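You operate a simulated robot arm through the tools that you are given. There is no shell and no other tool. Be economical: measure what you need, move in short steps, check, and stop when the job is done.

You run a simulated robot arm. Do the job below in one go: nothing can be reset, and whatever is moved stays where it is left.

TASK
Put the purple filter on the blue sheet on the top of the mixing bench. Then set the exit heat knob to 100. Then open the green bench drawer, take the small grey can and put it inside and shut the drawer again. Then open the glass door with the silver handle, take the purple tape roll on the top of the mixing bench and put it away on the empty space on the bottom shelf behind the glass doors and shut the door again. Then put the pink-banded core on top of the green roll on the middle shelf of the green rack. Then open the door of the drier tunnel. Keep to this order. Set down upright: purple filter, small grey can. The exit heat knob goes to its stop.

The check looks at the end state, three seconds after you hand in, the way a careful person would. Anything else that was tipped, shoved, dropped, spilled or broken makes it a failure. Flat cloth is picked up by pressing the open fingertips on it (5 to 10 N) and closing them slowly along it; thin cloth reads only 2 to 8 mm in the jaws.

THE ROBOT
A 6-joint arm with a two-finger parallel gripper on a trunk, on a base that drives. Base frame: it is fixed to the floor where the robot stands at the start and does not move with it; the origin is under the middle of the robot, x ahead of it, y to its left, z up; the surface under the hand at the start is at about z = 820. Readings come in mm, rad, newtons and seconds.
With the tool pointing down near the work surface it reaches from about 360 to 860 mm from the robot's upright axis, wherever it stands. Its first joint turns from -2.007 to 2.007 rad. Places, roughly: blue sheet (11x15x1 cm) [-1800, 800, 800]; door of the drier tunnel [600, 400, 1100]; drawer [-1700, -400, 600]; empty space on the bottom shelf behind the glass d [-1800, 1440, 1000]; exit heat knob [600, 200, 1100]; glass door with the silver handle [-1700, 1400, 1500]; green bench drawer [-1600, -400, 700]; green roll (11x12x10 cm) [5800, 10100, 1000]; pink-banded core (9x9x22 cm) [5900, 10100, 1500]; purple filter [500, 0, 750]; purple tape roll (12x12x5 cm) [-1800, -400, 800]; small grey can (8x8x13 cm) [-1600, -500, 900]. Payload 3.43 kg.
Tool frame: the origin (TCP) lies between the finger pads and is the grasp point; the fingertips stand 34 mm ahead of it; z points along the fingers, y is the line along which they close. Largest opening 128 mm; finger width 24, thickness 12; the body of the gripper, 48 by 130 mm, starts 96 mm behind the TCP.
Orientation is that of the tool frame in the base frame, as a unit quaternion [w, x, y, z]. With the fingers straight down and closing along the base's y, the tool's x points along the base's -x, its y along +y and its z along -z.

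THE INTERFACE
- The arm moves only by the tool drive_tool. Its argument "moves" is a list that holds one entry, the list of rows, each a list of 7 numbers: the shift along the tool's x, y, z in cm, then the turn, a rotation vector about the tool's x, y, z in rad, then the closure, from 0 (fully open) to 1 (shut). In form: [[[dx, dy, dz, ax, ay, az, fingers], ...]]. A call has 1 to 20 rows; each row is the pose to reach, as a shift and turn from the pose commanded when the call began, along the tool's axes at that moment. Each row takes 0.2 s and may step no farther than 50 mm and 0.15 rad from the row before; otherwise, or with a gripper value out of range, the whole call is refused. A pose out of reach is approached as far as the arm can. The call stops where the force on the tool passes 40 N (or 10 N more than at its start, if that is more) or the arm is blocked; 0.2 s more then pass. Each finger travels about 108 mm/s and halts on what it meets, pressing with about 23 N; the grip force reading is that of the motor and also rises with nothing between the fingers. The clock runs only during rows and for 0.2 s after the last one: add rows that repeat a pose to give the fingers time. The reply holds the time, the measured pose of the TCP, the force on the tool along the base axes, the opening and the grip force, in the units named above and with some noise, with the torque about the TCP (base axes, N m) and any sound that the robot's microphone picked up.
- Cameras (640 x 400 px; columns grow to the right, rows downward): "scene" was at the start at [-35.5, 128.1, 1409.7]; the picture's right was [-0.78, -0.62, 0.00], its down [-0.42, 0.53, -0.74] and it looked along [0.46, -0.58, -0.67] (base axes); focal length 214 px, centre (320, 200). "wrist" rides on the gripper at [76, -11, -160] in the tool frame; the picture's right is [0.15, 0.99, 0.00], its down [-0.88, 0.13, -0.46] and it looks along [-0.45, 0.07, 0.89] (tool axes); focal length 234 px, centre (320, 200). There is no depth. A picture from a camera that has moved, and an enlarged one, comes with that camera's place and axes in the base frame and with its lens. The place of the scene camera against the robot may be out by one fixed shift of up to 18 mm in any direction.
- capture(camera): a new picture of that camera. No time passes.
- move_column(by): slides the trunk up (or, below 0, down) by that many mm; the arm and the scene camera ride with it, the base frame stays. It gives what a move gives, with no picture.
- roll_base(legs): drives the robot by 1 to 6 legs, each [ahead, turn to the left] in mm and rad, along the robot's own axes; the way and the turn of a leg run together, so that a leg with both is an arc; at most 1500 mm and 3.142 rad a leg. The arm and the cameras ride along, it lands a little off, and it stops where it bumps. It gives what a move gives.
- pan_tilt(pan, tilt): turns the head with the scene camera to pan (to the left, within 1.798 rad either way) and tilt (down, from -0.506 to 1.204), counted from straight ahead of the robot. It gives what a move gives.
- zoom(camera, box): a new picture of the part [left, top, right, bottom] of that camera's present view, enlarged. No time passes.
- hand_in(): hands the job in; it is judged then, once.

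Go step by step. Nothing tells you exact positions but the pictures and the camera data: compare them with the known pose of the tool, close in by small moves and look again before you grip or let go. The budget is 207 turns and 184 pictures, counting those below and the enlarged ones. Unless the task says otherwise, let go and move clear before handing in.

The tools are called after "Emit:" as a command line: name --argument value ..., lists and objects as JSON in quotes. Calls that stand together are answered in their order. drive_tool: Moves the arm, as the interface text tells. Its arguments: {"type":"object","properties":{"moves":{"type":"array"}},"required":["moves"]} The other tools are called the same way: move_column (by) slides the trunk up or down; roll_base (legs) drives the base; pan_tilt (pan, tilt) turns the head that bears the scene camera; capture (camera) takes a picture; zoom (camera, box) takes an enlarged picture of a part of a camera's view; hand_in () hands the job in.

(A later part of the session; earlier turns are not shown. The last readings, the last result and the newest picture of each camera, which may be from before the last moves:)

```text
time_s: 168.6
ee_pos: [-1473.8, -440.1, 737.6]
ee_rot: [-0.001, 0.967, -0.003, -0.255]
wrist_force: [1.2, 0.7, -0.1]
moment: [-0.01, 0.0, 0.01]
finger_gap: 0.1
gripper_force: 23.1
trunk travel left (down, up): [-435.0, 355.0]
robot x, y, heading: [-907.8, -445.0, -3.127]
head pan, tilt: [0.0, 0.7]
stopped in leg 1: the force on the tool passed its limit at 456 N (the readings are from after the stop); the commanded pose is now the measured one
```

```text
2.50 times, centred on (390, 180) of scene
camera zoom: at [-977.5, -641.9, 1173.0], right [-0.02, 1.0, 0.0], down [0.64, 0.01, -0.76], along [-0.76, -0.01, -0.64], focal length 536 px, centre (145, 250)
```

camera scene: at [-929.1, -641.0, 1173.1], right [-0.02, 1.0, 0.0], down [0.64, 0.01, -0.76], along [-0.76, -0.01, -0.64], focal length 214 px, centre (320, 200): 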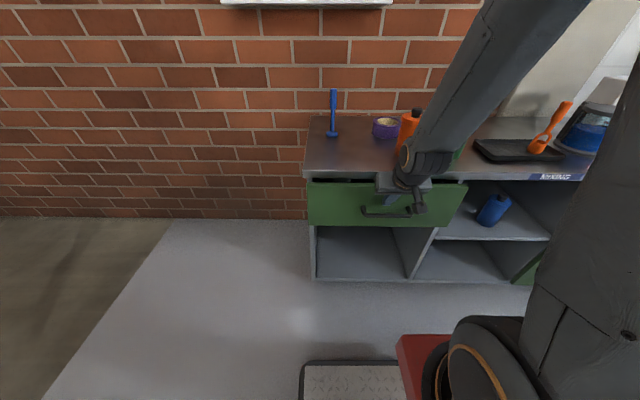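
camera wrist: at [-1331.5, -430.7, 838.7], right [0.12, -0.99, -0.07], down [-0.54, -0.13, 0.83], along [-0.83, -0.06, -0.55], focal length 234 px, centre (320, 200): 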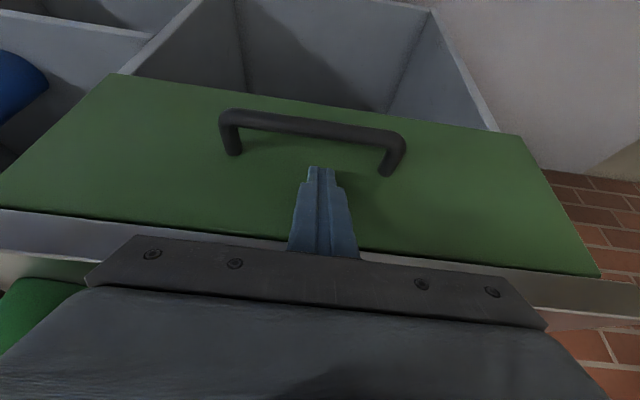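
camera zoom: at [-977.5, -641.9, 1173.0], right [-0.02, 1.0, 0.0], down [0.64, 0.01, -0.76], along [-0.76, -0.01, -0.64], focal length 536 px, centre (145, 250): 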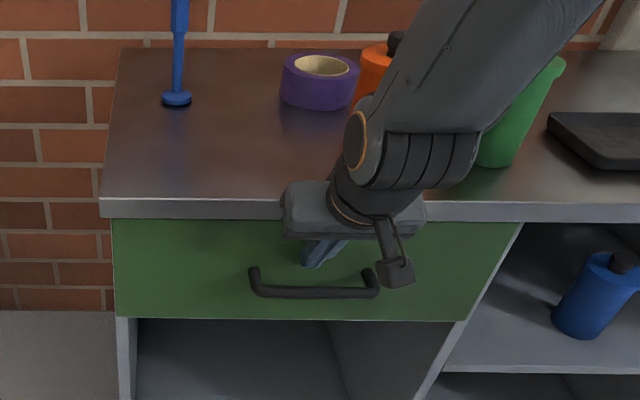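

The drawer is shut. Next is the glass cabinet: I'll back off, drive along the aisle to face it, and look.

Emit:
roll_base --legs '[[-420, 0], [0, -1.59], [1400, 0], [250, 0], [0, 1.571]]'

Emit:
move_column --by 250

Emit:
pan_tilt --pan 0 --tilt 0.1

Emit:
capture --camera "scene"

```text
time_s: 187.0
ee_pos: [-1011.5, 1235.2, 736.8]
ee_rot: [-0.005, 0.967, -0.017, -0.255]
wrist_force: [0.2, 0.4, -0.3]
moment: [0.0, -0.02, -0.02]
finger_gap: 0.1
gripper_force: 23.2
trunk travel left (down, up): [-435.0, 355.0]
robot x, y, heading: [-443.9, 1214.9, 3.126]
head pan, tilt: [0.0, 0.7]
```

```text
time_s: 189.6
ee_pos: [-1011.1, 1235.3, 987.5]
ee_rot: [-0.005, 0.967, -0.017, -0.254]
wrist_force: [-0.8, -0.1, -0.3]
moment: [0.02, 0.0, 0.01]
finger_gap: 0.1
gripper_force: 23.1
trunk travel left (down, up): [-685.0, 105.0]
robot x, y, heading: [-441.9, 1214.2, 3.126]
head pan, tilt: [0.0, 0.7]
```

```text
time_s: 190.6
ee_pos: [-1010.3, 1234.7, 987.6]
ee_rot: [-0.006, 0.967, -0.018, -0.254]
wrist_force: [0.2, 0.4, 0.6]
moment: [0.01, 0.03, 0.01]
finger_gap: 0.4
gripper_force: 22.7
trunk travel left (down, up): [-685.0, 105.0]
robot x, y, heading: [-440.8, 1214.7, 3.127]
head pan, tilt: [0.0, 0.099]
```

```text
76 pictures are left
camera scene: at [-456.9, 1017.2, 1477.8], right [0.01, 1.0, 0.0], down [0.1, 0.0, -0.99], along [-0.99, 0.01, -0.1], focal length 214 px, centre (320, 200)
```

scene: 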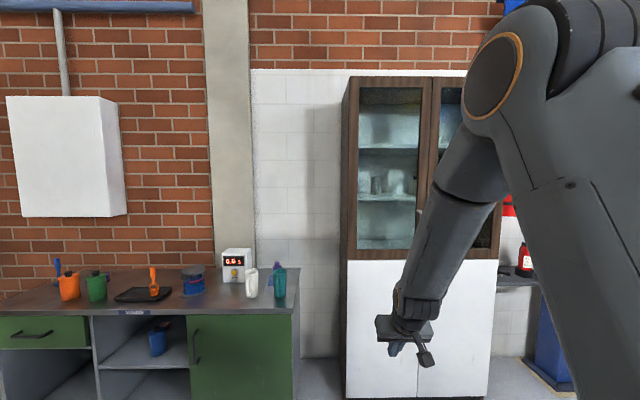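

Emit:
zoom --camera "scene" --box '[335, 70, 505, 270]'

```text
2.00 times, centred on (420, 170) of scene
camera zoom: at [-456.9, 1017.2, 1477.8], right [0.01, 1.0, 0.0], down [0.1, 0.0, -0.99], along [-0.99, 0.01, -0.1], focal length 429 px, centre (120, 260)
```

zoom: 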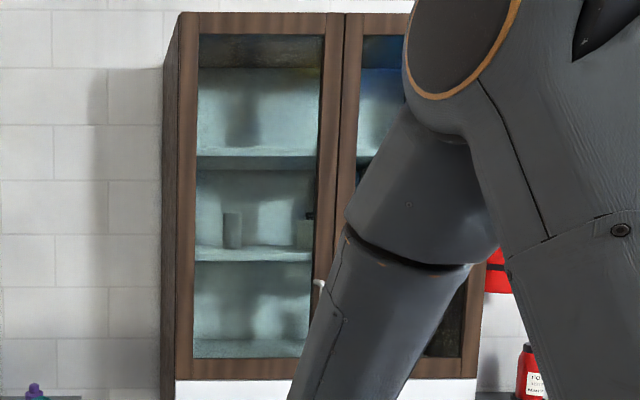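

The glass cabinet is on the right; I estimate the silver handle at about (-1610, 1565, z 1150–1300), hinge at y≈1190. I'll drive nearer and open the fingers, then look with the wrist camera.

Emit:
roll_base --legs '[[0, -0.42], [420, 0], [0, 0.435]]'

Emit:
drive_tool --moves '[[[-2, 0, -3.5, 0, -0.09, 0, 0.8], [-4, 0, -7, 0, -0.18, 0, 0.6], [-6, -1.5, -10.5, 0, -0.26, 0, 0.5], [-8, -3, -14, 0, -0.26, 0, 0.5], [-10, -5, -17.5, 0, -0.26, 0, 0.5], [-12, -8, -20.5, 0, -0.26, 0, 0.5]]]'

Emit:
capture --camera "wrist"

Emit:
capture --camera "scene"

```text
time_s: 195.7
ee_pos: [-1391.8, 1413.5, 987.6]
ee_rot: [-0.005, 0.967, -0.018, -0.254]
wrist_force: [-0.1, 0.2, -0.1]
moment: [-0.01, 0.01, 0.01]
finger_gap: 0.0
gripper_force: 22.9
trunk travel left (down, up): [-685.0, 105.0]
robot x, y, heading: [-824.3, 1390.5, 3.126]
head pan, tilt: [0.0, 0.099]
```

```text
time_s: 197.1
ee_pos: [-1404.2, 1478.3, 1239.4]
ee_rot: [0.084, 0.9, -0.14, -0.405]
wrist_force: [2.2, 1.4, -2.5]
moment: [-0.03, 0.28, 0.2]
finger_gap: 64.1
gripper_force: 0.1
out of reach, approached as far as the arm can: row 4
trunk travel left (down, up): [-685.0, 105.0]
robot x, y, heading: [-823.2, 1394.0, 3.134]
head pan, tilt: [0.0, 0.099]
```

```text
74 pictures are left
camera wrist: at [-1234.7, 1470.0, 1287.7], right [-0.09, -0.98, 0.16], down [-0.24, 0.17, 0.96], along [-0.97, 0.05, -0.25], focal length 234 px, centre (320, 200)
```

wrist: 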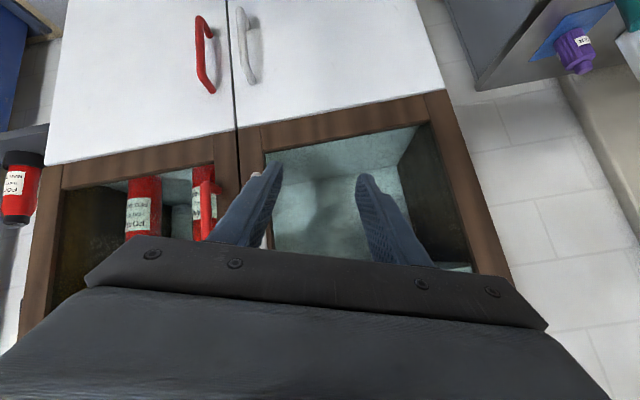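

```text
73 pictures are left
camera scene: at [-836.7, 1195.9, 1477.9], right [0.01, 1.0, 0.0], down [0.1, 0.0, -1.0], along [-0.99, 0.01, -0.1], focal length 214 px, centre (320, 200)
```

scene: 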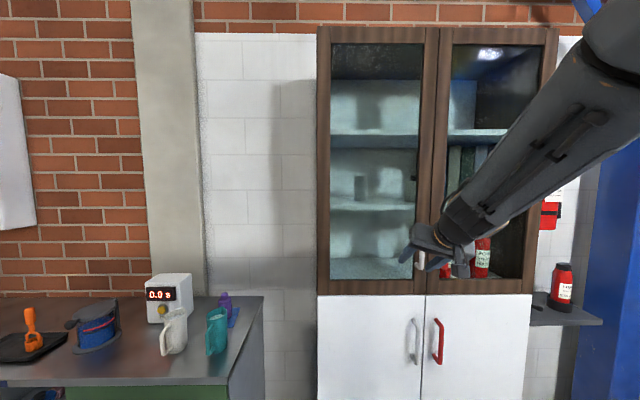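

Emit:
zoom --camera "scene" --box '[300, 120, 480, 320]'

Emit:
zoom --camera "wrist" --box '[200, 90, 420, 250]'

```text
2.00 times, centred on (390, 220) of scene
camera zoom: at [-836.7, 1195.9, 1477.9], right [0.01, 1.0, 0.0], down [0.1, 0.0, -1.0], along [-0.99, 0.01, -0.1], focal length 429 px, centre (180, 160)
```

zoom: 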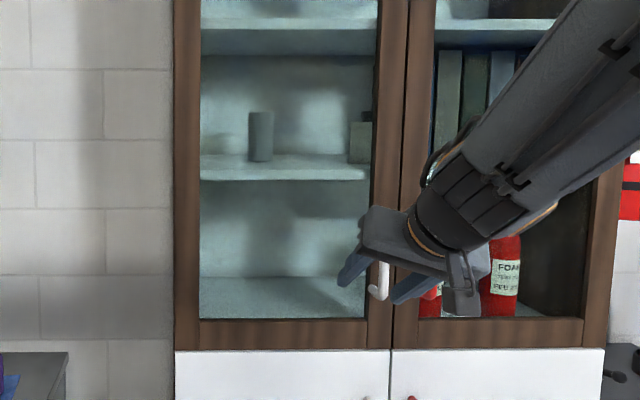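

```text
2.50 times, centred on (310, 170) of wrist
camera zoom: at [-1234.7, 1470.0, 1287.7], right [-0.09, -0.98, 0.16], down [-0.24, 0.17, 0.96], along [-0.97, 0.05, -0.25], focal length 585 px, centre (345, 275)
```

zoom: 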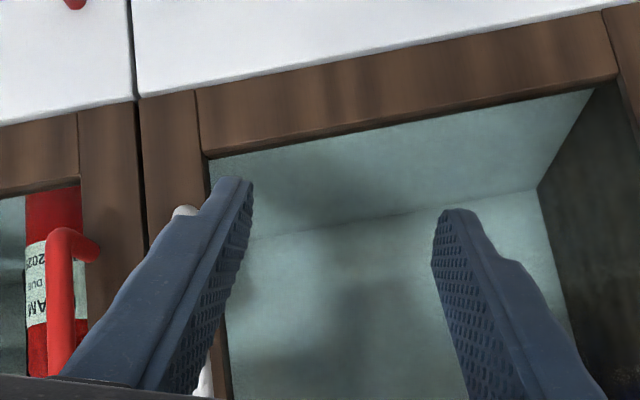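

The silver handle is a vertical bar near (-1660, 1605, z 1100–1300), and the hinge is near (-1700, 1200). The arm is near a limit, so I'll lower the trunk and bring the hand up at a 45° tilt in front of the handle.

Emit:
move_column --by -250

Emit:
drive_tool --moves '[[[-4.4, -0.4, -0.3, 0.012, 0.015, -0.08, 0.5], [-8.9, -0.8, -0.6, 0.025, 0.03, -0.16, 0.5], [-13.4, -1.2, -0.9, 0.037, 0.045, -0.24, 0.5], [-17.8, -1.6, -1.2, 0.049, 0.06, -0.325, 0.5], [-22.3, -2, -1.5, 0.049, 0.06, -0.325, 0.5], [-26.8, -2.4, -1.8, 0.049, 0.06, -0.325, 0.5], [-31.2, -2.8, -2.1, 0.049, 0.06, -0.325, 0.5]]]'

Emit:
capture --camera "wrist"

Emit:
zoom --camera "scene" --box '[300, 20, 500, 260]'

```text
time_s: 199.7
ee_pos: [-1391.7, 1493.2, 975.5]
ee_rot: [-0.008, 0.926, -0.017, -0.378]
wrist_force: [1.1, 0.1, -0.1]
moment: [-0.03, -0.01, 0.01]
finger_gap: 64.0
gripper_force: 0.1
trunk travel left (down, up): [-435.0, 355.0]
robot x, y, heading: [-820.2, 1392.5, 3.131]
head pan, tilt: [0.0, 0.099]
```

```text
time_s: 201.3
ee_pos: [-1574.8, 1564.4, 1182.9]
ee_rot: [-0.057, 0.923, 0.136, -0.356]
wrist_force: [18.0, -5.2, 2.9]
moment: [0.02, -0.15, -0.36]
finger_gap: 59.0
gripper_force: 0.1
out of reach, approached as far as the arm can: row 3, 4, 5, 6, 7
trunk travel left (down, up): [-435.0, 355.0]
robot x, y, heading: [-821.3, 1392.5, 3.128]
head pan, tilt: [0.0, 0.099]
stopped in row 7: the force on the tool passed its limit at 61 N (the readings are from after the stop); the commanded pose is now the measured one
```

```text
70 pictures are left
camera wrist: at [-1416.7, 1595.4, 1254.1], right [0.31, -0.9, -0.29], down [-0.29, -0.39, 0.88], along [-0.9, -0.19, -0.38], focal length 234 px, centre (320, 200)
```

wrist: 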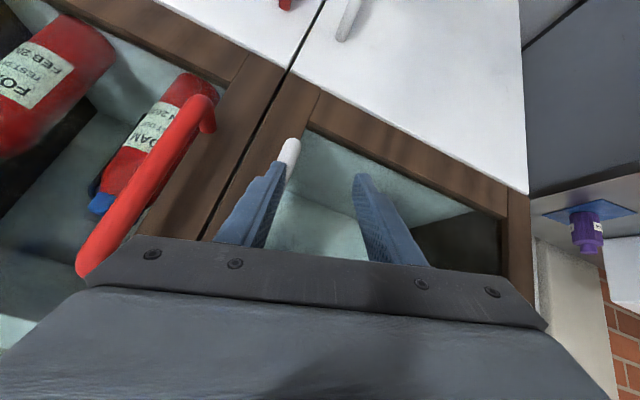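

```text
1.67 times, centred on (400, 140) of scene
camera zoom: at [-905.2, 1196.9, 1228.0], right [0.01, 1.0, 0.0], down [0.1, 0.0, -1.0], along [-1.0, 0.01, -0.1], focal length 358 px, centre (187, 300)
```

zoom: 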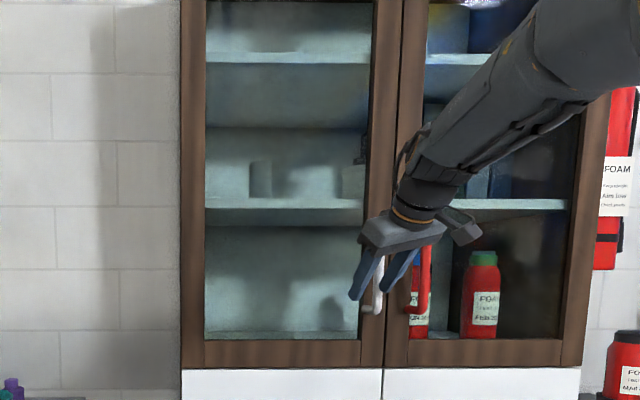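

The left finger rested against the bar's front; the roll correction I applied was unneeded. I'll back off, undo the roll and centre on the bar.

Emit:
drive_tool --moves '[[[0, 0, -4, 0, 0, 0, 0.5], [0.3, -1, -4, 0, 0, 0.1, 0.5], [0.6, -2, -4, 0, 0, 0.2, 0.5], [1, -3.3, -4, 0, 0, 0.3, 0.5], [1, -3.3, -4, 0, 0, 0.3, 0.5], [1, -3.3, -4, 0, 0, 0.3, 0.5]]]'

Emit:
capture --camera "wrist"

```text
time_s: 202.7
ee_pos: [-1550.1, 1599.7, 1212.4]
ee_rot: [-0.003, 0.933, -0.003, -0.361]
wrist_force: [0.6, 1.2, 0.0]
moment: [0.02, 0.03, -0.02]
finger_gap: 64.0
gripper_force: 0.2
trunk travel left (down, up): [-435.0, 355.0]
robot x, y, heading: [-818.7, 1390.5, 3.124]
head pan, tilt: [0.0, 0.099]
```

```text
68 pictures are left
camera wrist: at [-1387.8, 1607.3, 1278.7], right [0.1, -0.99, -0.1], down [-0.35, -0.13, 0.93], along [-0.93, -0.05, -0.36], focal length 234 px, centre (320, 200)
```

wrist: 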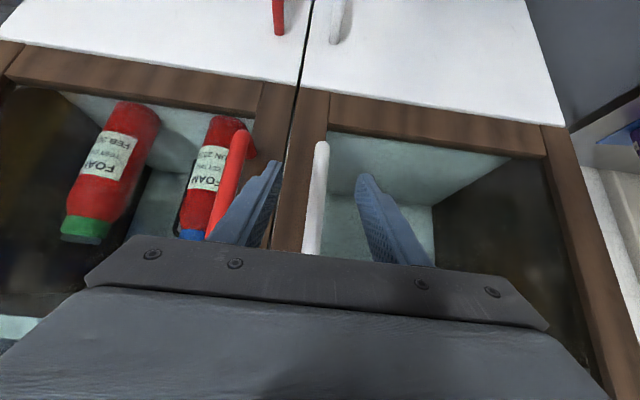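

The bar is centred between the fingers. I'll move straight ahead and close.

Emit:
drive_tool --moves '[[[-2.2, 0, 2, 0, 0, 0, 0.5], [-4.2, 0, 3.8, 0, 0, 0, 0.5], [-4.2, 0, 3.8, 0, 0, 0, 0.5]]]'

Emit:
capture --camera "wrist"

```text
time_s: 203.5
ee_pos: [-1608.1, 1599.6, 1210.7]
ee_rot: [-0.004, 0.933, -0.005, -0.36]
wrist_force: [-0.7, 0.0, -0.2]
moment: [-0.01, -0.01, 0.03]
finger_gap: 63.9
gripper_force: 0.1
trunk travel left (down, up): [-435.0, 355.0]
robot x, y, heading: [-818.3, 1393.8, 3.129]
head pan, tilt: [0.0, 0.099]
```

```text
67 pictures are left
camera wrist: at [-1444.8, 1608.4, 1278.4], right [0.1, -0.99, -0.1], down [-0.35, -0.13, 0.93], along [-0.93, -0.06, -0.36], focal length 234 px, centre (320, 200)
```

wrist: 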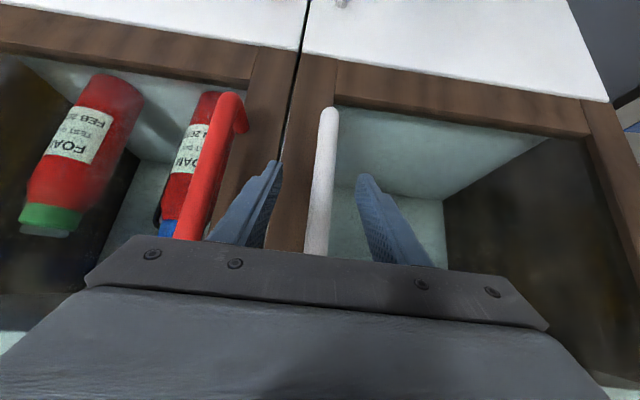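

Emit:
drive_tool --moves '[[[0, 0, 0, 0, 0, 0, 0.7], [0, 0, 0, 0, 0, 0, 0.9], [0, 0, 0, 0, 0, 0, 0.95], [0, 0, 0, 0, 0, 0, 0.95]]]'

```text
time_s: 204.5
ee_pos: [-1608.2, 1597.0, 1211.1]
ee_rot: [-0.004, 0.933, -0.004, -0.36]
wrist_force: [2.2, -18.9, -2.6]
moment: [-1.07, -0.15, 0.35]
finger_gap: 17.8
gripper_force: 44.4
trunk travel left (down, up): [-435.0, 355.0]
robot x, y, heading: [-824.6, 1394.8, 3.128]
head pan, tilt: [0.0, 0.099]
```

Gripped on the bar (18 mm). I'll pull the door along its arc in small steps.

Emit:
drive_tool --moves '[[[0, 0.2, 0, 0, 0, 0, 0.95], [1.47, 0.49, -1.33, 0.02, 0, 0.022, 0.95], [2.92, 0.88, -2.65, 0.04, 0, 0.044, 0.95], [4.35, 1.4, -3.95, 0.06, 0, 0.066, 0.95], [5.76, 1.94, -5.24, 0.081, 0, 0.089, 0.95]]]'

```text
time_s: 205.3
ee_pos: [-1565.7, 1590.8, 1210.1]
ee_rot: [-0.007, 0.93, -0.025, -0.366]
wrist_force: [-4.0, -13.7, -0.7]
moment: [1.18, 0.15, -0.1]
finger_gap: 17.6
gripper_force: 45.5
out of reach, approached as far as the arm can: row 3, 4
trunk travel left (down, up): [-435.0, 355.0]
robot x, y, heading: [-820.8, 1394.9, 3.138]
head pan, tilt: [0.0, 0.099]
stopped in row 4: the force on the tool passed its limit at 46 N (the readings are from after the stop); the commanded pose is now the measured one
```

The door is moving; the arm alone is near its limit, so I'll pull with the base in gentle arcs.

Emit:
roll_base --legs '[[-79, 0.034]]'

```text
time_s: 206.4
ee_pos: [-1491.5, 1567.1, 1211.7]
ee_rot: [0.0, 0.931, -0.009, -0.366]
wrist_force: [-2.7, -4.7, 1.9]
moment: [0.57, 0.34, 0.0]
finger_gap: 17.7
gripper_force: 45.0
trunk travel left (down, up): [-435.0, 355.0]
robot x, y, heading: [-742.2, 1391.1, -3.118]
head pan, tilt: [0.0, 0.099]
```

Emit:
roll_base --legs '[[-80, 0.054]]'

Emit:
roll_base --legs '[[-58, 0.055]]'

Emit:
capture --camera "wrist"

Emit:
capture --camera "scene"

```text
time_s: 207.4
ee_pos: [-1421.0, 1529.7, 1211.0]
ee_rot: [0.01, 0.93, 0.015, -0.367]
wrist_force: [-6.0, -8.0, -0.4]
moment: [0.19, 0.41, 0.15]
finger_gap: 17.8
gripper_force: 45.0
trunk travel left (down, up): [-435.0, 355.0]
robot x, y, heading: [-659.5, 1394.0, -3.065]
head pan, tilt: [0.0, 0.099]
```

```text
time_s: 208.4
ee_pos: [-1371.3, 1492.4, 1211.3]
ee_rot: [0.021, 0.929, 0.04, -0.366]
wrist_force: [-22.0, -24.2, 0.4]
moment: [-0.29, 0.89, 0.5]
finger_gap: 17.8
gripper_force: 44.8
trunk travel left (down, up): [-435.0, 355.0]
robot x, y, heading: [-605.2, 1403.1, -3.005]
head pan, tilt: [0.0, 0.099]
```

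```text
66 pictures are left
camera wrist: at [-1209.4, 1518.9, 1275.4], right [0.2, -0.98, -0.09], down [-0.32, -0.15, 0.94], along [-0.93, -0.15, -0.34], focal length 234 px, centre (320, 200)
```

wrist: 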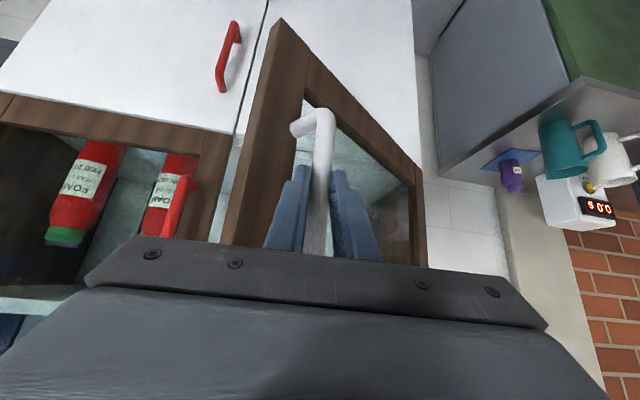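

```text
65 pictures are left
camera scene: at [-661.5, 1196.3, 1227.5], right [-0.14, 0.99, 0.0], down [0.1, 0.01, -0.99], along [-0.99, -0.13, -0.1], focal length 214 px, centre (320, 200)
```

scene: 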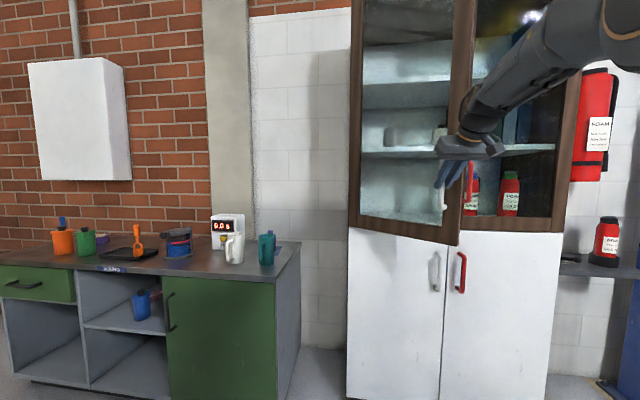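

The door is about 38° open. I'll release the bar with a small opening, back off, and reposition to the left side with the robot angled, so I can pull it further.

Emit:
drive_tool --moves '[[[0, 0, 0, 0, 0, 0, 0.78], [0, 0, 0, 0, 0, 0, 0.74], [0, 0, 0, 0, 0, 0, 0.74]]]'

Emit:
roll_base --legs '[[-110, 0], [0, 1.02], [772, 0], [0, -1.91]]'

Emit:
pan_tilt --pan 0 --tilt 0.2

Emit:
capture --camera "scene"

Emit:
capture --camera "wrist"

```text
time_s: 209.2
ee_pos: [-1369.1, 1493.9, 1211.6]
ee_rot: [0.021, 0.929, 0.04, -0.366]
wrist_force: [-0.4, 0.0, -0.4]
moment: [-0.01, -0.01, -0.04]
finger_gap: 33.1
gripper_force: 0.1
trunk travel left (down, up): [-435.0, 355.0]
robot x, y, heading: [-608.6, 1402.7, -3.006]
head pan, tilt: [0.0, 0.099]
```

```text
time_s: 221.4
ee_pos: [-1208.6, 1359.4, 1211.7]
ee_rot: [-0.141, 0.853, -0.371, -0.339]
wrist_force: [0.0, 0.5, -0.1]
moment: [0.0, -0.04, -0.02]
finger_gap: 33.0
gripper_force: 0.1
trunk travel left (down, up): [-435.0, 355.0]
robot x, y, heading: [-806.3, 700.1, 2.366]
head pan, tilt: [0.0, 0.099]
```

```text
time_s: 222.1
ee_pos: [-1208.5, 1360.7, 1212.6]
ee_rot: [-0.141, 0.853, -0.37, -0.34]
wrist_force: [-0.2, 0.7, 1.7]
moment: [-0.01, 0.01, -0.01]
finger_gap: 33.6
gripper_force: 0.1
trunk travel left (down, up): [-435.0, 355.0]
robot x, y, heading: [-808.3, 700.7, 2.37]
head pan, tilt: [0.0, 0.201]
```

```text
64 pictures are left
camera scene: at [-1007.4, 614.8, 1218.5], right [0.7, 0.72, 0.0], down [0.14, -0.14, -0.98], along [-0.7, 0.68, -0.2], focal length 214 px, centre (320, 200)
```

scene: 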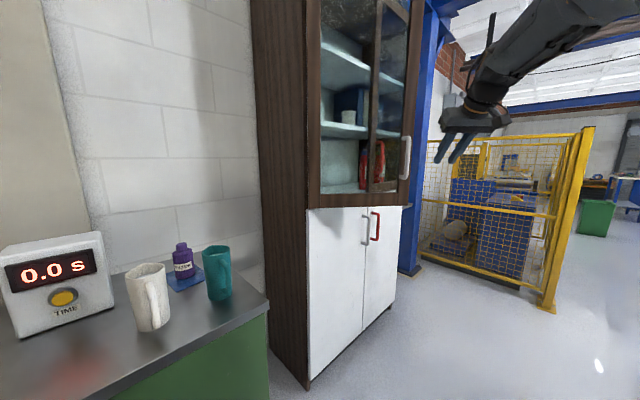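

```text
63 pictures are left
camera wrist: at [-1088.3, 1248.5, 1276.0], right [-0.65, -0.76, -0.09], down [-0.31, 0.16, 0.94], along [-0.69, 0.64, -0.34], focal length 234 px, centre (320, 200)
```

wrist: 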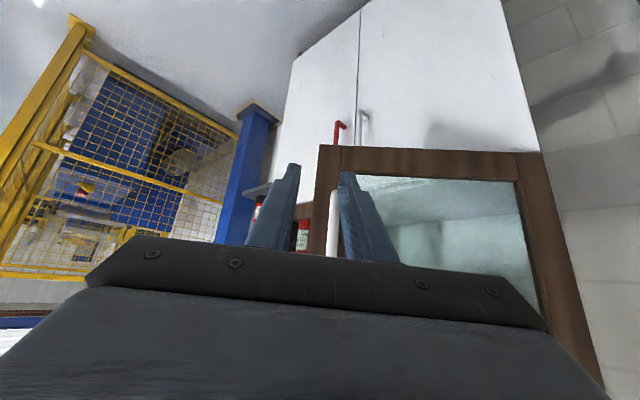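

The bar is about 207 mm ahead and 23 mm to the left of the hand's line. I'll centre and drive forward.

Emit:
drive_tool --moves '[[[0, 1.2, 0, 0, 0, 0, 0.6], [0, 2.3, 0, 0, 0, 0, 0.5], [0, 2.3, 0, 0, 0, 0, 0.5]]]'

Emit:
roll_base --legs '[[130, 0]]'

Emit:
capture --camera "wrist"

```text
time_s: 222.9
ee_pos: [-1225.1, 1344.9, 1209.9]
ee_rot: [-0.138, 0.853, -0.369, -0.344]
wrist_force: [0.0, 0.3, -0.6]
moment: [0.0, 0.03, -0.01]
finger_gap: 64.0
gripper_force: 0.0
trunk travel left (down, up): [-435.0, 355.0]
robot x, y, heading: [-811.1, 702.5, 2.369]
head pan, tilt: [0.0, 0.201]
```

```text
time_s: 224.2
ee_pos: [-1314.2, 1436.1, 1208.8]
ee_rot: [-0.138, 0.852, -0.369, -0.343]
wrist_force: [-0.6, -0.2, -0.9]
moment: [0.01, 0.02, 0.01]
finger_gap: 64.1
gripper_force: 0.0
trunk travel left (down, up): [-435.0, 355.0]
robot x, y, heading: [-904.6, 792.7, 2.365]
head pan, tilt: [0.0, 0.201]
```

```text
62 pictures are left
camera wrist: at [-1193.3, 1324.6, 1274.1], right [-0.64, -0.76, -0.08], down [-0.31, 0.16, 0.94], along [-0.7, 0.63, -0.34], focal length 234 px, centre (320, 200)
```

wrist: 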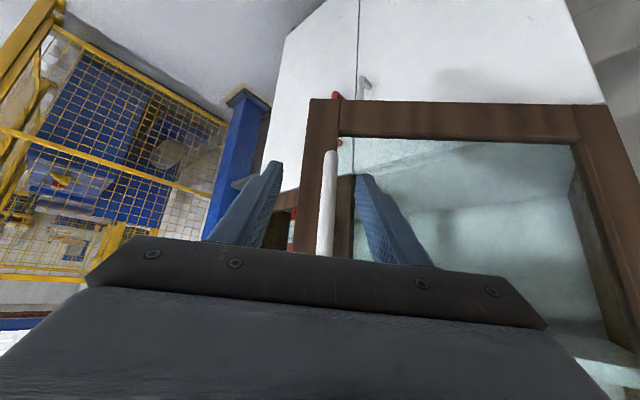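

Emit:
roll_base --legs '[[70, 0]]'

Emit:
capture --camera "wrist"

```text
time_s: 225.2
ee_pos: [-1364.5, 1484.9, 1210.6]
ee_rot: [-0.138, 0.853, -0.37, -0.342]
wrist_force: [-0.3, 0.9, -0.8]
moment: [-0.01, -0.02, 0.0]
finger_gap: 64.3
gripper_force: 0.1
trunk travel left (down, up): [-435.0, 355.0]
robot x, y, heading: [-951.3, 840.4, 2.367]
head pan, tilt: [0.0, 0.201]
```

```text
61 pictures are left
camera wrist: at [-1243.3, 1373.7, 1274.1], right [-0.65, -0.76, -0.08], down [-0.31, 0.16, 0.94], along [-0.7, 0.63, -0.34], focal length 234 px, centre (320, 200)
```

wrist: 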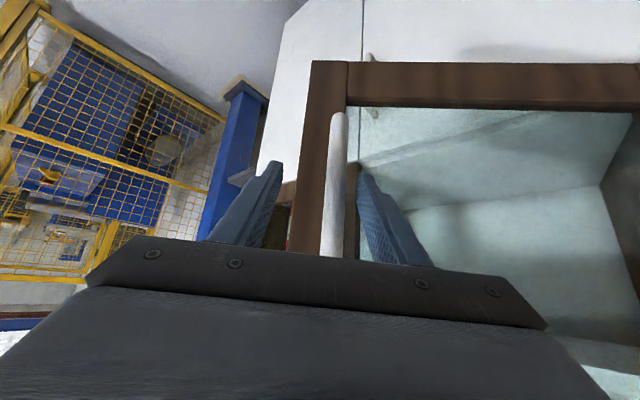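

Emit:
drive_tool --moves '[[[0, 0.4, 0, 0, 0, 0, 0.7], [0, 0.4, 0, 0, 0, 0, 0.9], [0, 0.4, 0, 0, 0, 0, 0.95], [0, 0.4, 0, 0, 0, 0, 0.95]]]'

```text
time_s: 226.2
ee_pos: [-1373.3, 1478.4, 1211.1]
ee_rot: [-0.134, 0.854, -0.366, -0.344]
wrist_force: [-20.0, -20.3, 0.6]
moment: [-0.36, -0.16, 0.65]
finger_gap: 22.6
gripper_force: 14.7
trunk travel left (down, up): [-435.0, 355.0]
robot x, y, heading: [-955.1, 839.8, 2.379]
head pan, tilt: [0.0, 0.201]
stopped in row 4: the force on the tool passed its limit at 41 N (the readings are from after the stop); the commanded pose is now the measured one
```

Emit:
drive_tool --moves '[[[0, 0.3, 0, 0, 0, 0, 0.9], [0, 0.4, 0, 0, 0, 0, 0.95], [0, 0.4, 0, 0, 0, 0, 0.95]]]'

```text
time_s: 227.0
ee_pos: [-1374.3, 1475.8, 1210.4]
ee_rot: [-0.135, 0.853, -0.367, -0.345]
wrist_force: [-19.9, -20.0, 1.3]
moment: [-0.13, 0.09, 0.59]
finger_gap: 22.8
gripper_force: 14.1
trunk travel left (down, up): [-435.0, 355.0]
robot x, y, heading: [-951.2, 840.4, 2.373]
head pan, tilt: [0.0, 0.201]
```

Emit:
zoom --camera "wrist" --box '[220, 60, 440, 270]'

```text
1.90 times, centred on (330, 165) of wrist
camera zoom: at [-1250.8, 1366.3, 1274.2], right [-0.64, -0.76, -0.08], down [-0.3, 0.16, 0.94], along [-0.71, 0.63, -0.33], focal length 446 px, centre (301, 267)
```

zoom: 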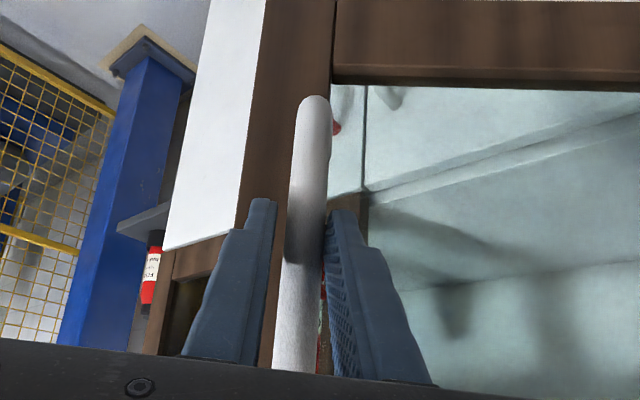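

Emit:
drive_tool --moves '[[[0, 0.4, 0, 0, 0, 0, 0.95], [0, 0.7, 0, 0, 0, 0, 0.98], [0, 0.7, 0, 0, 0, 0, 0.98]]]'

```text
time_s: 227.8
ee_pos: [-1374.2, 1475.4, 1210.8]
ee_rot: [-0.136, 0.852, -0.368, -0.346]
wrist_force: [1.3, 1.7, 2.5]
moment: [0.47, -1.17, -0.15]
finger_gap: 18.1
gripper_force: 45.5
trunk travel left (down, up): [-435.0, 355.0]
robot x, y, heading: [-955.2, 841.0, 2.369]
head pan, tilt: [0.0, 0.201]
```

Gripped again. I'll pull the door further with the base in gentle arcs.

Emit:
roll_base --legs '[[-67, 0.01]]'

Emit:
roll_base --legs '[[-61, 0.022]]'

Emit:
roll_base --legs '[[-78, 0.05]]'

```text
time_s: 229.2
ee_pos: [-1329.0, 1425.2, 1211.7]
ee_rot: [-0.135, 0.854, -0.363, -0.348]
wrist_force: [3.7, 2.2, 0.2]
moment: [0.7, -0.83, -0.04]
finger_gap: 18.1
gripper_force: 45.4
trunk travel left (down, up): [-435.0, 355.0]
robot x, y, heading: [-902.8, 790.4, 2.379]
head pan, tilt: [0.0, 0.201]
stopped in leg 1: the force on the tool passed its limit at 41 N (the readings are from after the stop); the commanded pose is now the measured one
```

```text
time_s: 230.2
ee_pos: [-1296.7, 1375.0, 1210.9]
ee_rot: [-0.13, 0.858, -0.354, -0.349]
wrist_force: [28.7, 16.5, -1.2]
moment: [0.7, -1.04, -0.84]
finger_gap: 17.8
gripper_force: 44.7
trunk travel left (down, up): [-435.0, 355.0]
robot x, y, heading: [-855.0, 751.5, 2.396]
head pan, tilt: [0.0, 0.201]
```

```text
time_s: 231.3
ee_pos: [-1268.2, 1314.0, 1210.8]
ee_rot: [-0.126, 0.865, -0.336, -0.351]
wrist_force: [5.1, 2.5, 1.2]
moment: [0.21, -0.75, -0.14]
finger_gap: 17.8
gripper_force: 45.5
trunk travel left (down, up): [-435.0, 355.0]
robot x, y, heading: [-805.2, 705.0, 2.43]
head pan, tilt: [0.0, 0.201]
stopped in leg 1: the force on the tool passed its limit at 45 N (the readings are from after the stop); the commanded pose is now the measured one
```

Emit:
roll_base --legs '[[-52, 0.045]]'

Emit:
roll_base --legs '[[-40, 0.045]]'

Emit:
capture --camera "wrist"

Emit:
capture --camera "scene"

```text
time_s: 232.2
ee_pos: [-1250.6, 1259.5, 1210.0]
ee_rot: [-0.117, 0.872, -0.317, -0.353]
wrist_force: [35.0, 8.0, -0.8]
moment: [0.48, -0.81, -0.88]
finger_gap: 17.7
gripper_force: 44.9
trunk travel left (down, up): [-435.0, 355.0]
robot x, y, heading: [-768.1, 672.6, 2.477]
head pan, tilt: [0.0, 0.201]
```

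```text
time_s: 233.1
ee_pos: [-1245.5, 1210.6, 1210.3]
ee_rot: [-0.11, 0.879, -0.298, -0.356]
wrist_force: [32.4, 4.1, 1.5]
moment: [0.43, -0.89, -0.68]
finger_gap: 17.7
gripper_force: 45.0
trunk travel left (down, up): [-435.0, 355.0]
robot x, y, heading: [-735.7, 645.0, 2.518]
head pan, tilt: [0.0, 0.201]
```

```text
59 pictures are left
camera wrist: at [-1106.4, 1122.2, 1273.3], right [-0.51, -0.86, -0.08], down [-0.33, 0.1, 0.94], along [-0.8, 0.51, -0.33], focal length 234 px, centre (320, 200)
```

wrist: 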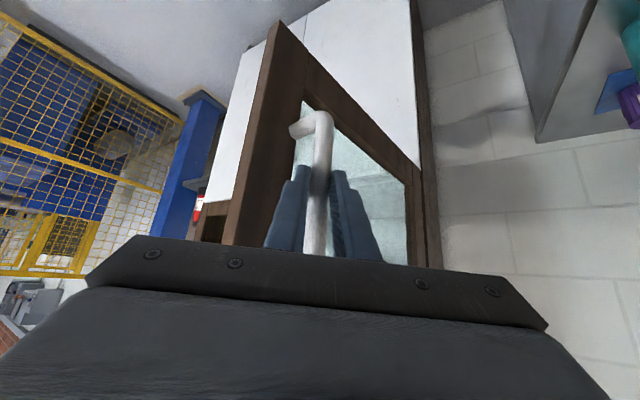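

```text
58 pictures are left
camera scene: at [-915.9, 533.6, 1218.8], right [0.58, 0.81, 0.0], down [0.16, -0.12, -0.98], along [-0.8, 0.57, -0.2], focal length 214 px, centre (320, 200)
```

scene: 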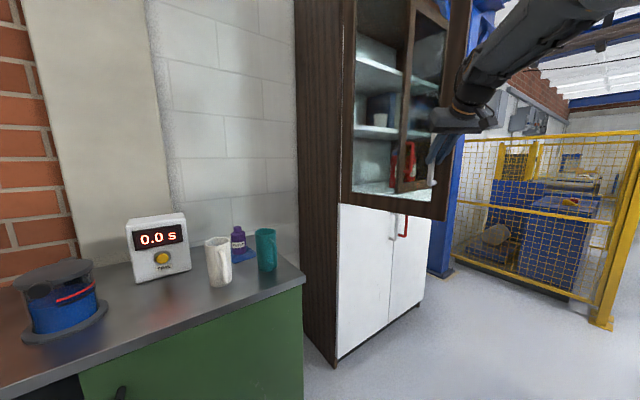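

The door is about 80° open. I'll release the bar, back away, and drive to the left end of the bench so I can approach the tape roll from the side where the grey can was.

Emit:
drive_tool --moves '[[[0, 0, 0, 0, 0, 0, 0.78], [0, 0, 0, 0, 0, 0, 0.74], [0, 0, 0, 0, 0, 0, 0.74]]]'

Emit:
roll_base --legs '[[-110, 0], [0, -1.184], [-1400, 0], [-319, 0], [0, 1.206]]'

Emit:
move_column --by -230

Emit:
pan_tilt --pan 0 --tilt 0.3

Emit:
capture --camera "scene"

Emit:
capture --camera "wrist"

```text
time_s: 233.9
ee_pos: [-1247.0, 1211.2, 1209.8]
ee_rot: [-0.111, 0.879, -0.298, -0.354]
wrist_force: [-0.1, 1.0, -0.9]
moment: [0.04, -0.01, 0.01]
finger_gap: 33.1
gripper_force: 0.0
trunk travel left (down, up): [-435.0, 355.0]
robot x, y, heading: [-738.5, 650.5, 2.516]
head pan, tilt: [0.0, 0.201]
```

```text
time_s: 249.5
ee_pos: [-1592.3, -560.1, 1210.0]
ee_rot: [-0.101, 0.887, -0.274, -0.358]
wrist_force: [-0.3, 0.5, 0.3]
moment: [0.0, 0.0, 0.04]
finger_gap: 33.2
gripper_force: 0.1
trunk travel left (down, up): [-435.0, 355.0]
robot x, y, heading: [-1050.6, -1095.5, 2.572]
head pan, tilt: [0.0, 0.201]
```

```text
time_s: 251.9
ee_pos: [-1590.7, -560.6, 981.6]
ee_rot: [-0.102, 0.887, -0.275, -0.357]
wrist_force: [-0.3, 0.8, 0.7]
moment: [0.02, 0.0, 0.0]
finger_gap: 33.2
gripper_force: 0.0
trunk travel left (down, up): [-205.0, 585.0]
robot x, y, heading: [-1050.6, -1096.5, 2.576]
head pan, tilt: [0.0, 0.201]
```

```text
time_s: 252.6
ee_pos: [-1592.1, -559.9, 979.9]
ee_rot: [-0.101, 0.888, -0.273, -0.357]
wrist_force: [-0.4, 0.0, -0.1]
moment: [0.02, -0.02, -0.03]
finger_gap: 33.2
gripper_force: 0.0
trunk travel left (down, up): [-205.0, 585.0]
robot x, y, heading: [-1050.1, -1095.5, 2.572]
head pan, tilt: [0.0, 0.3]
```

```text
57 pictures are left
camera scene: at [-1280.2, -1184.8, 979.2], right [0.54, 0.84, 0.0], down [0.25, -0.16, -0.96], along [-0.81, 0.51, -0.3], focal length 214 px, centre (320, 200)
```

scene: 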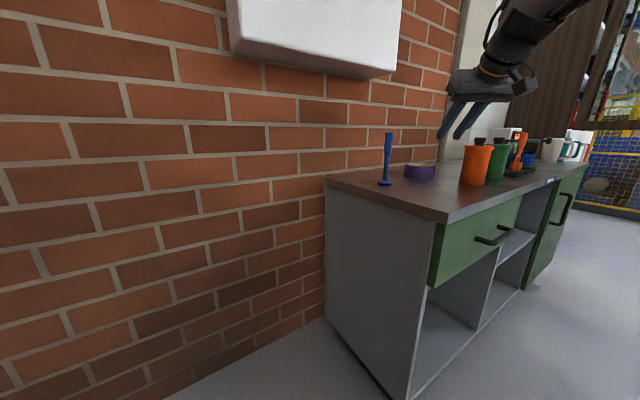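

```text
56 pictures are left
camera wrist: at [-1448.3, -642.3, 1042.8], right [-0.46, -0.88, -0.08], down [-0.33, 0.09, 0.94], along [-0.82, 0.46, -0.33], focal length 234 px, centre (320, 200)
```

wrist: 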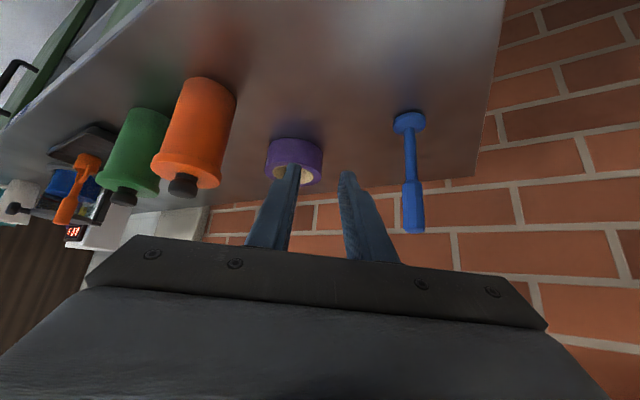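

The tape roll is at about (-1777, -392). I'll open the fingers, shift sideways onto its line and drive forward at height.

Emit:
drive_tool --moves '[[[0, -2, 0, 0, 0, 0, 0.4], [0, -3.8, 0, 0, 0, 0, 0], [0, -3.8, 0, 0, 0, 0, 0]]]'

Emit:
roll_base --legs '[[170, 0]]'

Emit:
capture --camera "wrist"

```text
time_s: 253.4
ee_pos: [-1570.2, -529.4, 978.8]
ee_rot: [-0.101, 0.887, -0.274, -0.358]
wrist_force: [-0.2, -0.7, -0.4]
moment: [-0.02, -0.04, 0.01]
finger_gap: 128.0
gripper_force: 0.1
trunk travel left (down, up): [-205.0, 585.0]
robot x, y, heading: [-1051.4, -1093.0, 2.578]
head pan, tilt: [0.0, 0.3]
```

```text
time_s: 254.8
ee_pos: [-1712.7, -433.8, 980.0]
ee_rot: [-0.101, 0.887, -0.275, -0.357]
wrist_force: [-0.7, 0.0, 0.0]
moment: [0.0, 0.03, 0.01]
finger_gap: 128.0
gripper_force: 0.0
trunk travel left (down, up): [-205.0, 585.0]
robot x, y, heading: [-1192.8, -999.4, 2.57]
head pan, tilt: [0.0, 0.3]
```

```text
55 pictures are left
camera wrist: at [-1569.5, -517.4, 1041.7], right [-0.47, -0.88, -0.08], down [-0.33, 0.09, 0.94], along [-0.82, 0.47, -0.33], focal length 234 px, centre (320, 200)
```

wrist: 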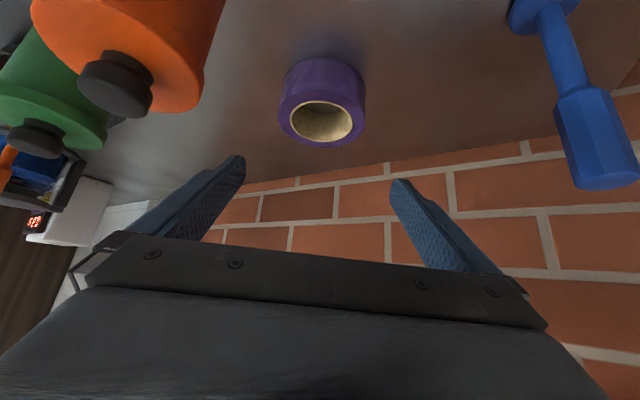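

The roll is centred on the hand's line at (-1780, -388). I'll descend to it.

Emit:
drive_tool --moves '[[[2, -0.15, 3, 0, 0, 0, 0], [3.88, -0.29, 7, 0, 0, 0, 0], [3.88, -0.29, 11, 0, 0, 0, 0], [3.88, -0.29, 11, 0, 0, 0, 0]]]'

Emit:
capture --camera "wrist"

```text
time_s: 255.8
ee_pos: [-1751.8, -405.6, 872.5]
ee_rot: [-0.101, 0.887, -0.274, -0.357]
wrist_force: [0.1, 0.0, 0.6]
moment: [0.0, 0.02, 0.0]
finger_gap: 127.9
gripper_force: 0.1
trunk travel left (down, up): [-205.0, 585.0]
robot x, y, heading: [-1192.4, -1004.9, 2.574]
head pan, tilt: [0.0, 0.3]
```

```text
54 pictures are left
camera wrist: at [-1609.1, -488.4, 935.8], right [-0.47, -0.88, -0.08], down [-0.33, 0.09, 0.94], along [-0.82, 0.47, -0.33], focal length 234 px, centre (320, 200)
```

wrist: 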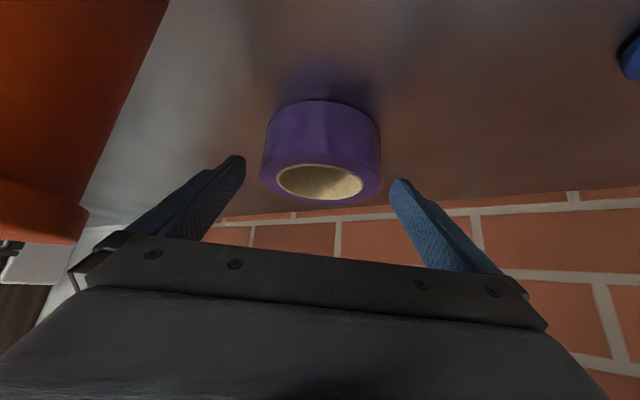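

Emit:
drive_tool --moves '[[[0, 0, 2, 0, 0, 0, 0], [0, 0, 3.8, 0, 0, 0, 0], [0, 0, 4.8, 0, 0, 0, 0], [0, 0, 4.8, 0, 0, 0, 0]]]'

Emit:
capture --camera "wrist"

```text
time_s: 256.8
ee_pos: [-1779.3, -388.7, 837.3]
ee_rot: [-0.101, 0.887, -0.274, -0.357]
wrist_force: [1.4, -0.2, 0.4]
moment: [0.01, -0.05, 0.0]
finger_gap: 128.0
gripper_force: 0.0
trunk travel left (down, up): [-205.0, 585.0]
robot x, y, heading: [-1195.8, -1003.8, 2.575]
head pan, tilt: [0.0, 0.3]
```

```text
53 pictures are left
camera wrist: at [-1636.7, -472.4, 900.4], right [-0.47, -0.88, -0.08], down [-0.33, 0.09, 0.94], along [-0.82, 0.47, -0.33], focal length 234 px, centre (320, 200)
```

wrist: 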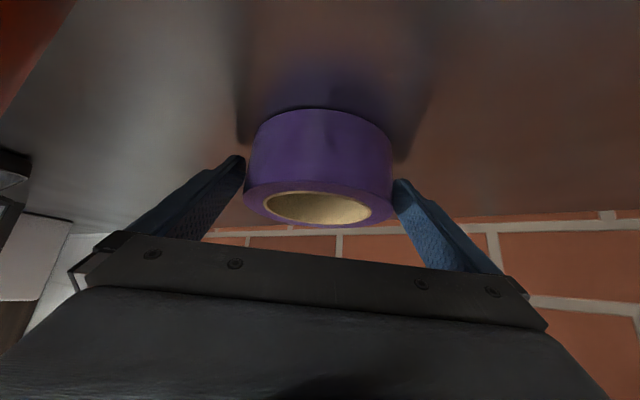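

Emit:
drive_tool --moves '[[[0, 0, 0, 0, 0, 0, 0.08], [0, 0, 0, 0, 0, 0, 0.14], [0, 0, 0, 0, 0, 0, 0.25], [0, 0, 0, 0, 0, 0, 0.3], [0, 0, 0, 0, 0, 0, 0.3]]]'

Emit:
capture --camera "wrist"

```text
time_s: 258.0
ee_pos: [-1779.1, -389.4, 837.4]
ee_rot: [-0.102, 0.887, -0.275, -0.357]
wrist_force: [-0.4, 0.3, 1.2]
moment: [0.14, -0.09, 0.04]
finger_gap: 103.8
gripper_force: 23.8
trunk travel left (down, up): [-205.0, 585.0]
robot x, y, heading: [-1192.6, -1001.5, 2.569]
head pan, tilt: [0.0, 0.3]
```

```text
52 pictures are left
camera wrist: at [-1636.5, -472.4, 900.4], right [-0.47, -0.88, -0.08], down [-0.33, 0.09, 0.94], along [-0.82, 0.47, -0.33], focal length 234 px, centre (320, 200)
```

wrist: 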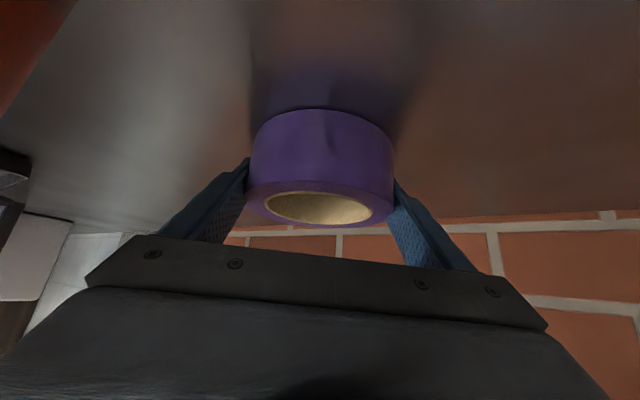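

Gripped at 104 mm. I'll lift a little and check that it holds.

Emit:
drive_tool --moves '[[[-0.7, 0, -0.73, 0, 0, 0, 0.3], [-2.1, 0, -2.2, 0, 0, 0, 0.3], [-4.1, 0, -4.4, 0, 0, 0, 0.3], [-6.2, 0, -6.6, 0, 0, 0, 0.3], [-8.3, 0, -8.8, 0, 0, 0, 0.3]]]'

Emit:
capture --camera "wrist"

Emit:
capture --camera "scene"

```text
time_s: 259.2
ee_pos: [-1778.6, -388.3, 959.5]
ee_rot: [-0.101, 0.887, -0.275, -0.356]
wrist_force: [-1.0, 0.6, -2.0]
moment: [0.02, -0.02, 0.0]
finger_gap: 103.7
gripper_force: 23.1
trunk travel left (down, up): [-205.0, 585.0]
robot x, y, heading: [-1194.8, -1002.8, 2.572]
head pan, tilt: [0.0, 0.3]
```

```text
51 pictures are left
camera wrist: at [-1634.9, -470.2, 1023.0], right [-0.47, -0.88, -0.08], down [-0.33, 0.09, 0.94], along [-0.82, 0.47, -0.33], focal length 234 px, centre (320, 200)
```

wrist: 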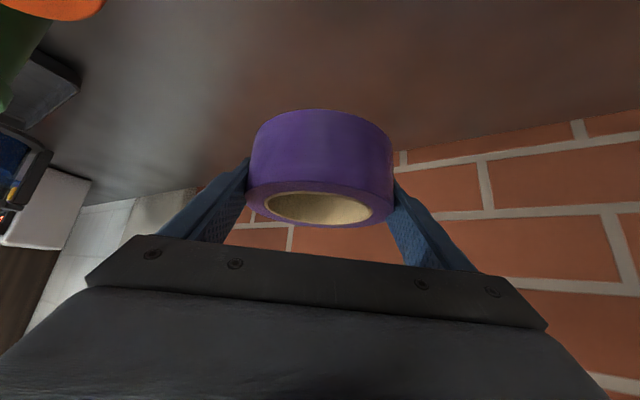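

```text
50 pictures are left
camera scene: at [-1424.7, -1091.8, 979.2], right [0.54, 0.84, 0.0], down [0.25, -0.16, -0.96], along [-0.8, 0.52, -0.3], focal length 214 px, centre (320, 200)
```

scene: 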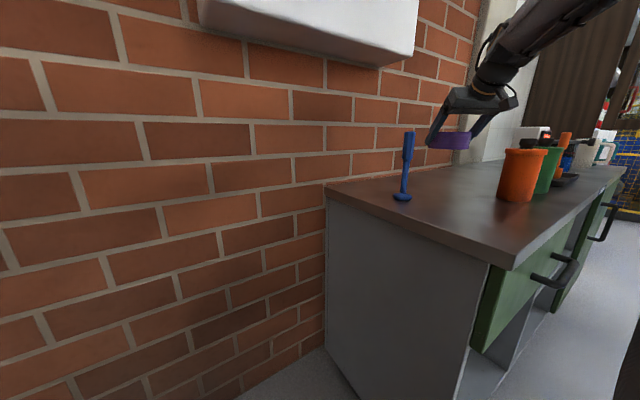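

The roll is held level. I'll raise the trunk, back away from the bench and drive to face the open cabinet.

Emit:
move_column --by 230

Emit:
roll_base --legs '[[-250, 0], [0, -1.172], [1400, 0], [1104, 0], [0, 1.74]]'

Emit:
pan_tilt --pan -0.25 --tilt 0.1

Emit:
capture --camera "scene"

Emit:
capture --camera "wrist"

```text
time_s: 261.6
ee_pos: [-1778.4, -389.0, 1188.1]
ee_rot: [-0.101, 0.887, -0.275, -0.357]
wrist_force: [-0.4, -0.2, -2.1]
moment: [-0.01, 0.02, 0.0]
finger_gap: 103.8
gripper_force: 23.2
trunk travel left (down, up): [-435.0, 355.0]
robot x, y, heading: [-1195.1, -1002.4, 2.57]
head pan, tilt: [0.0, 0.3]
```

```text
time_s: 282.3
ee_pos: [-1421.7, 1482.3, 1189.0]
ee_rot: [0.009, 0.928, 0.0, -0.372]
wrist_force: [-0.9, 0.8, -2.7]
moment: [-0.03, -0.02, 0.02]
finger_gap: 103.3
gripper_force: 22.5
trunk travel left (down, up): [-435.0, 355.0]
robot x, y, heading: [-587.5, 1307.2, -3.107]
head pan, tilt: [0.0, 0.3]
```

```text
time_s: 283.1
ee_pos: [-1420.8, 1482.8, 1188.6]
ee_rot: [0.008, 0.929, 0.0, -0.371]
wrist_force: [-0.2, -0.2, -2.3]
moment: [-0.01, -0.01, 0.0]
finger_gap: 103.8
gripper_force: 23.2
trunk travel left (down, up): [-435.0, 355.0]
robot x, y, heading: [-593.1, 1307.3, -3.115]
head pan, tilt: [-0.25, 0.099]
```

```text
49 pictures are left
camera scene: at [-666.5, 1129.2, 1227.8], right [0.22, 0.98, 0.0], down [0.1, -0.02, -0.99], along [-0.97, 0.22, -0.1], focal length 214 px, centre (320, 200)
```

scene: 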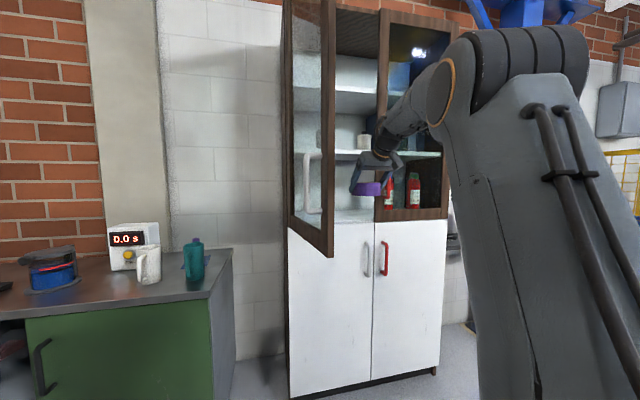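

```text
48 pictures are left
camera wrist: at [-1257.4, 1495.6, 1251.3], right [0.11, -0.99, -0.08], down [-0.32, -0.12, 0.94], along [-0.94, -0.08, -0.33], focal length 234 px, centre (320, 200)
```

wrist: 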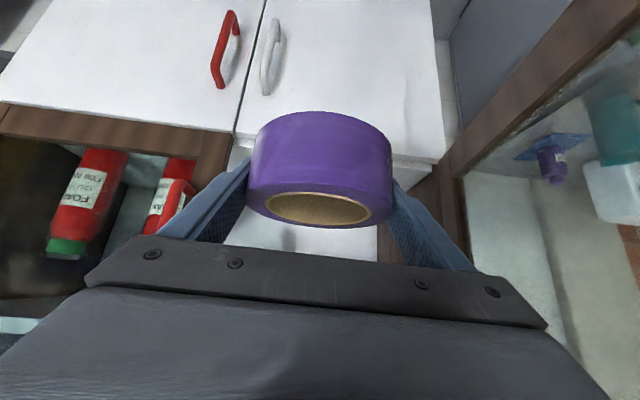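

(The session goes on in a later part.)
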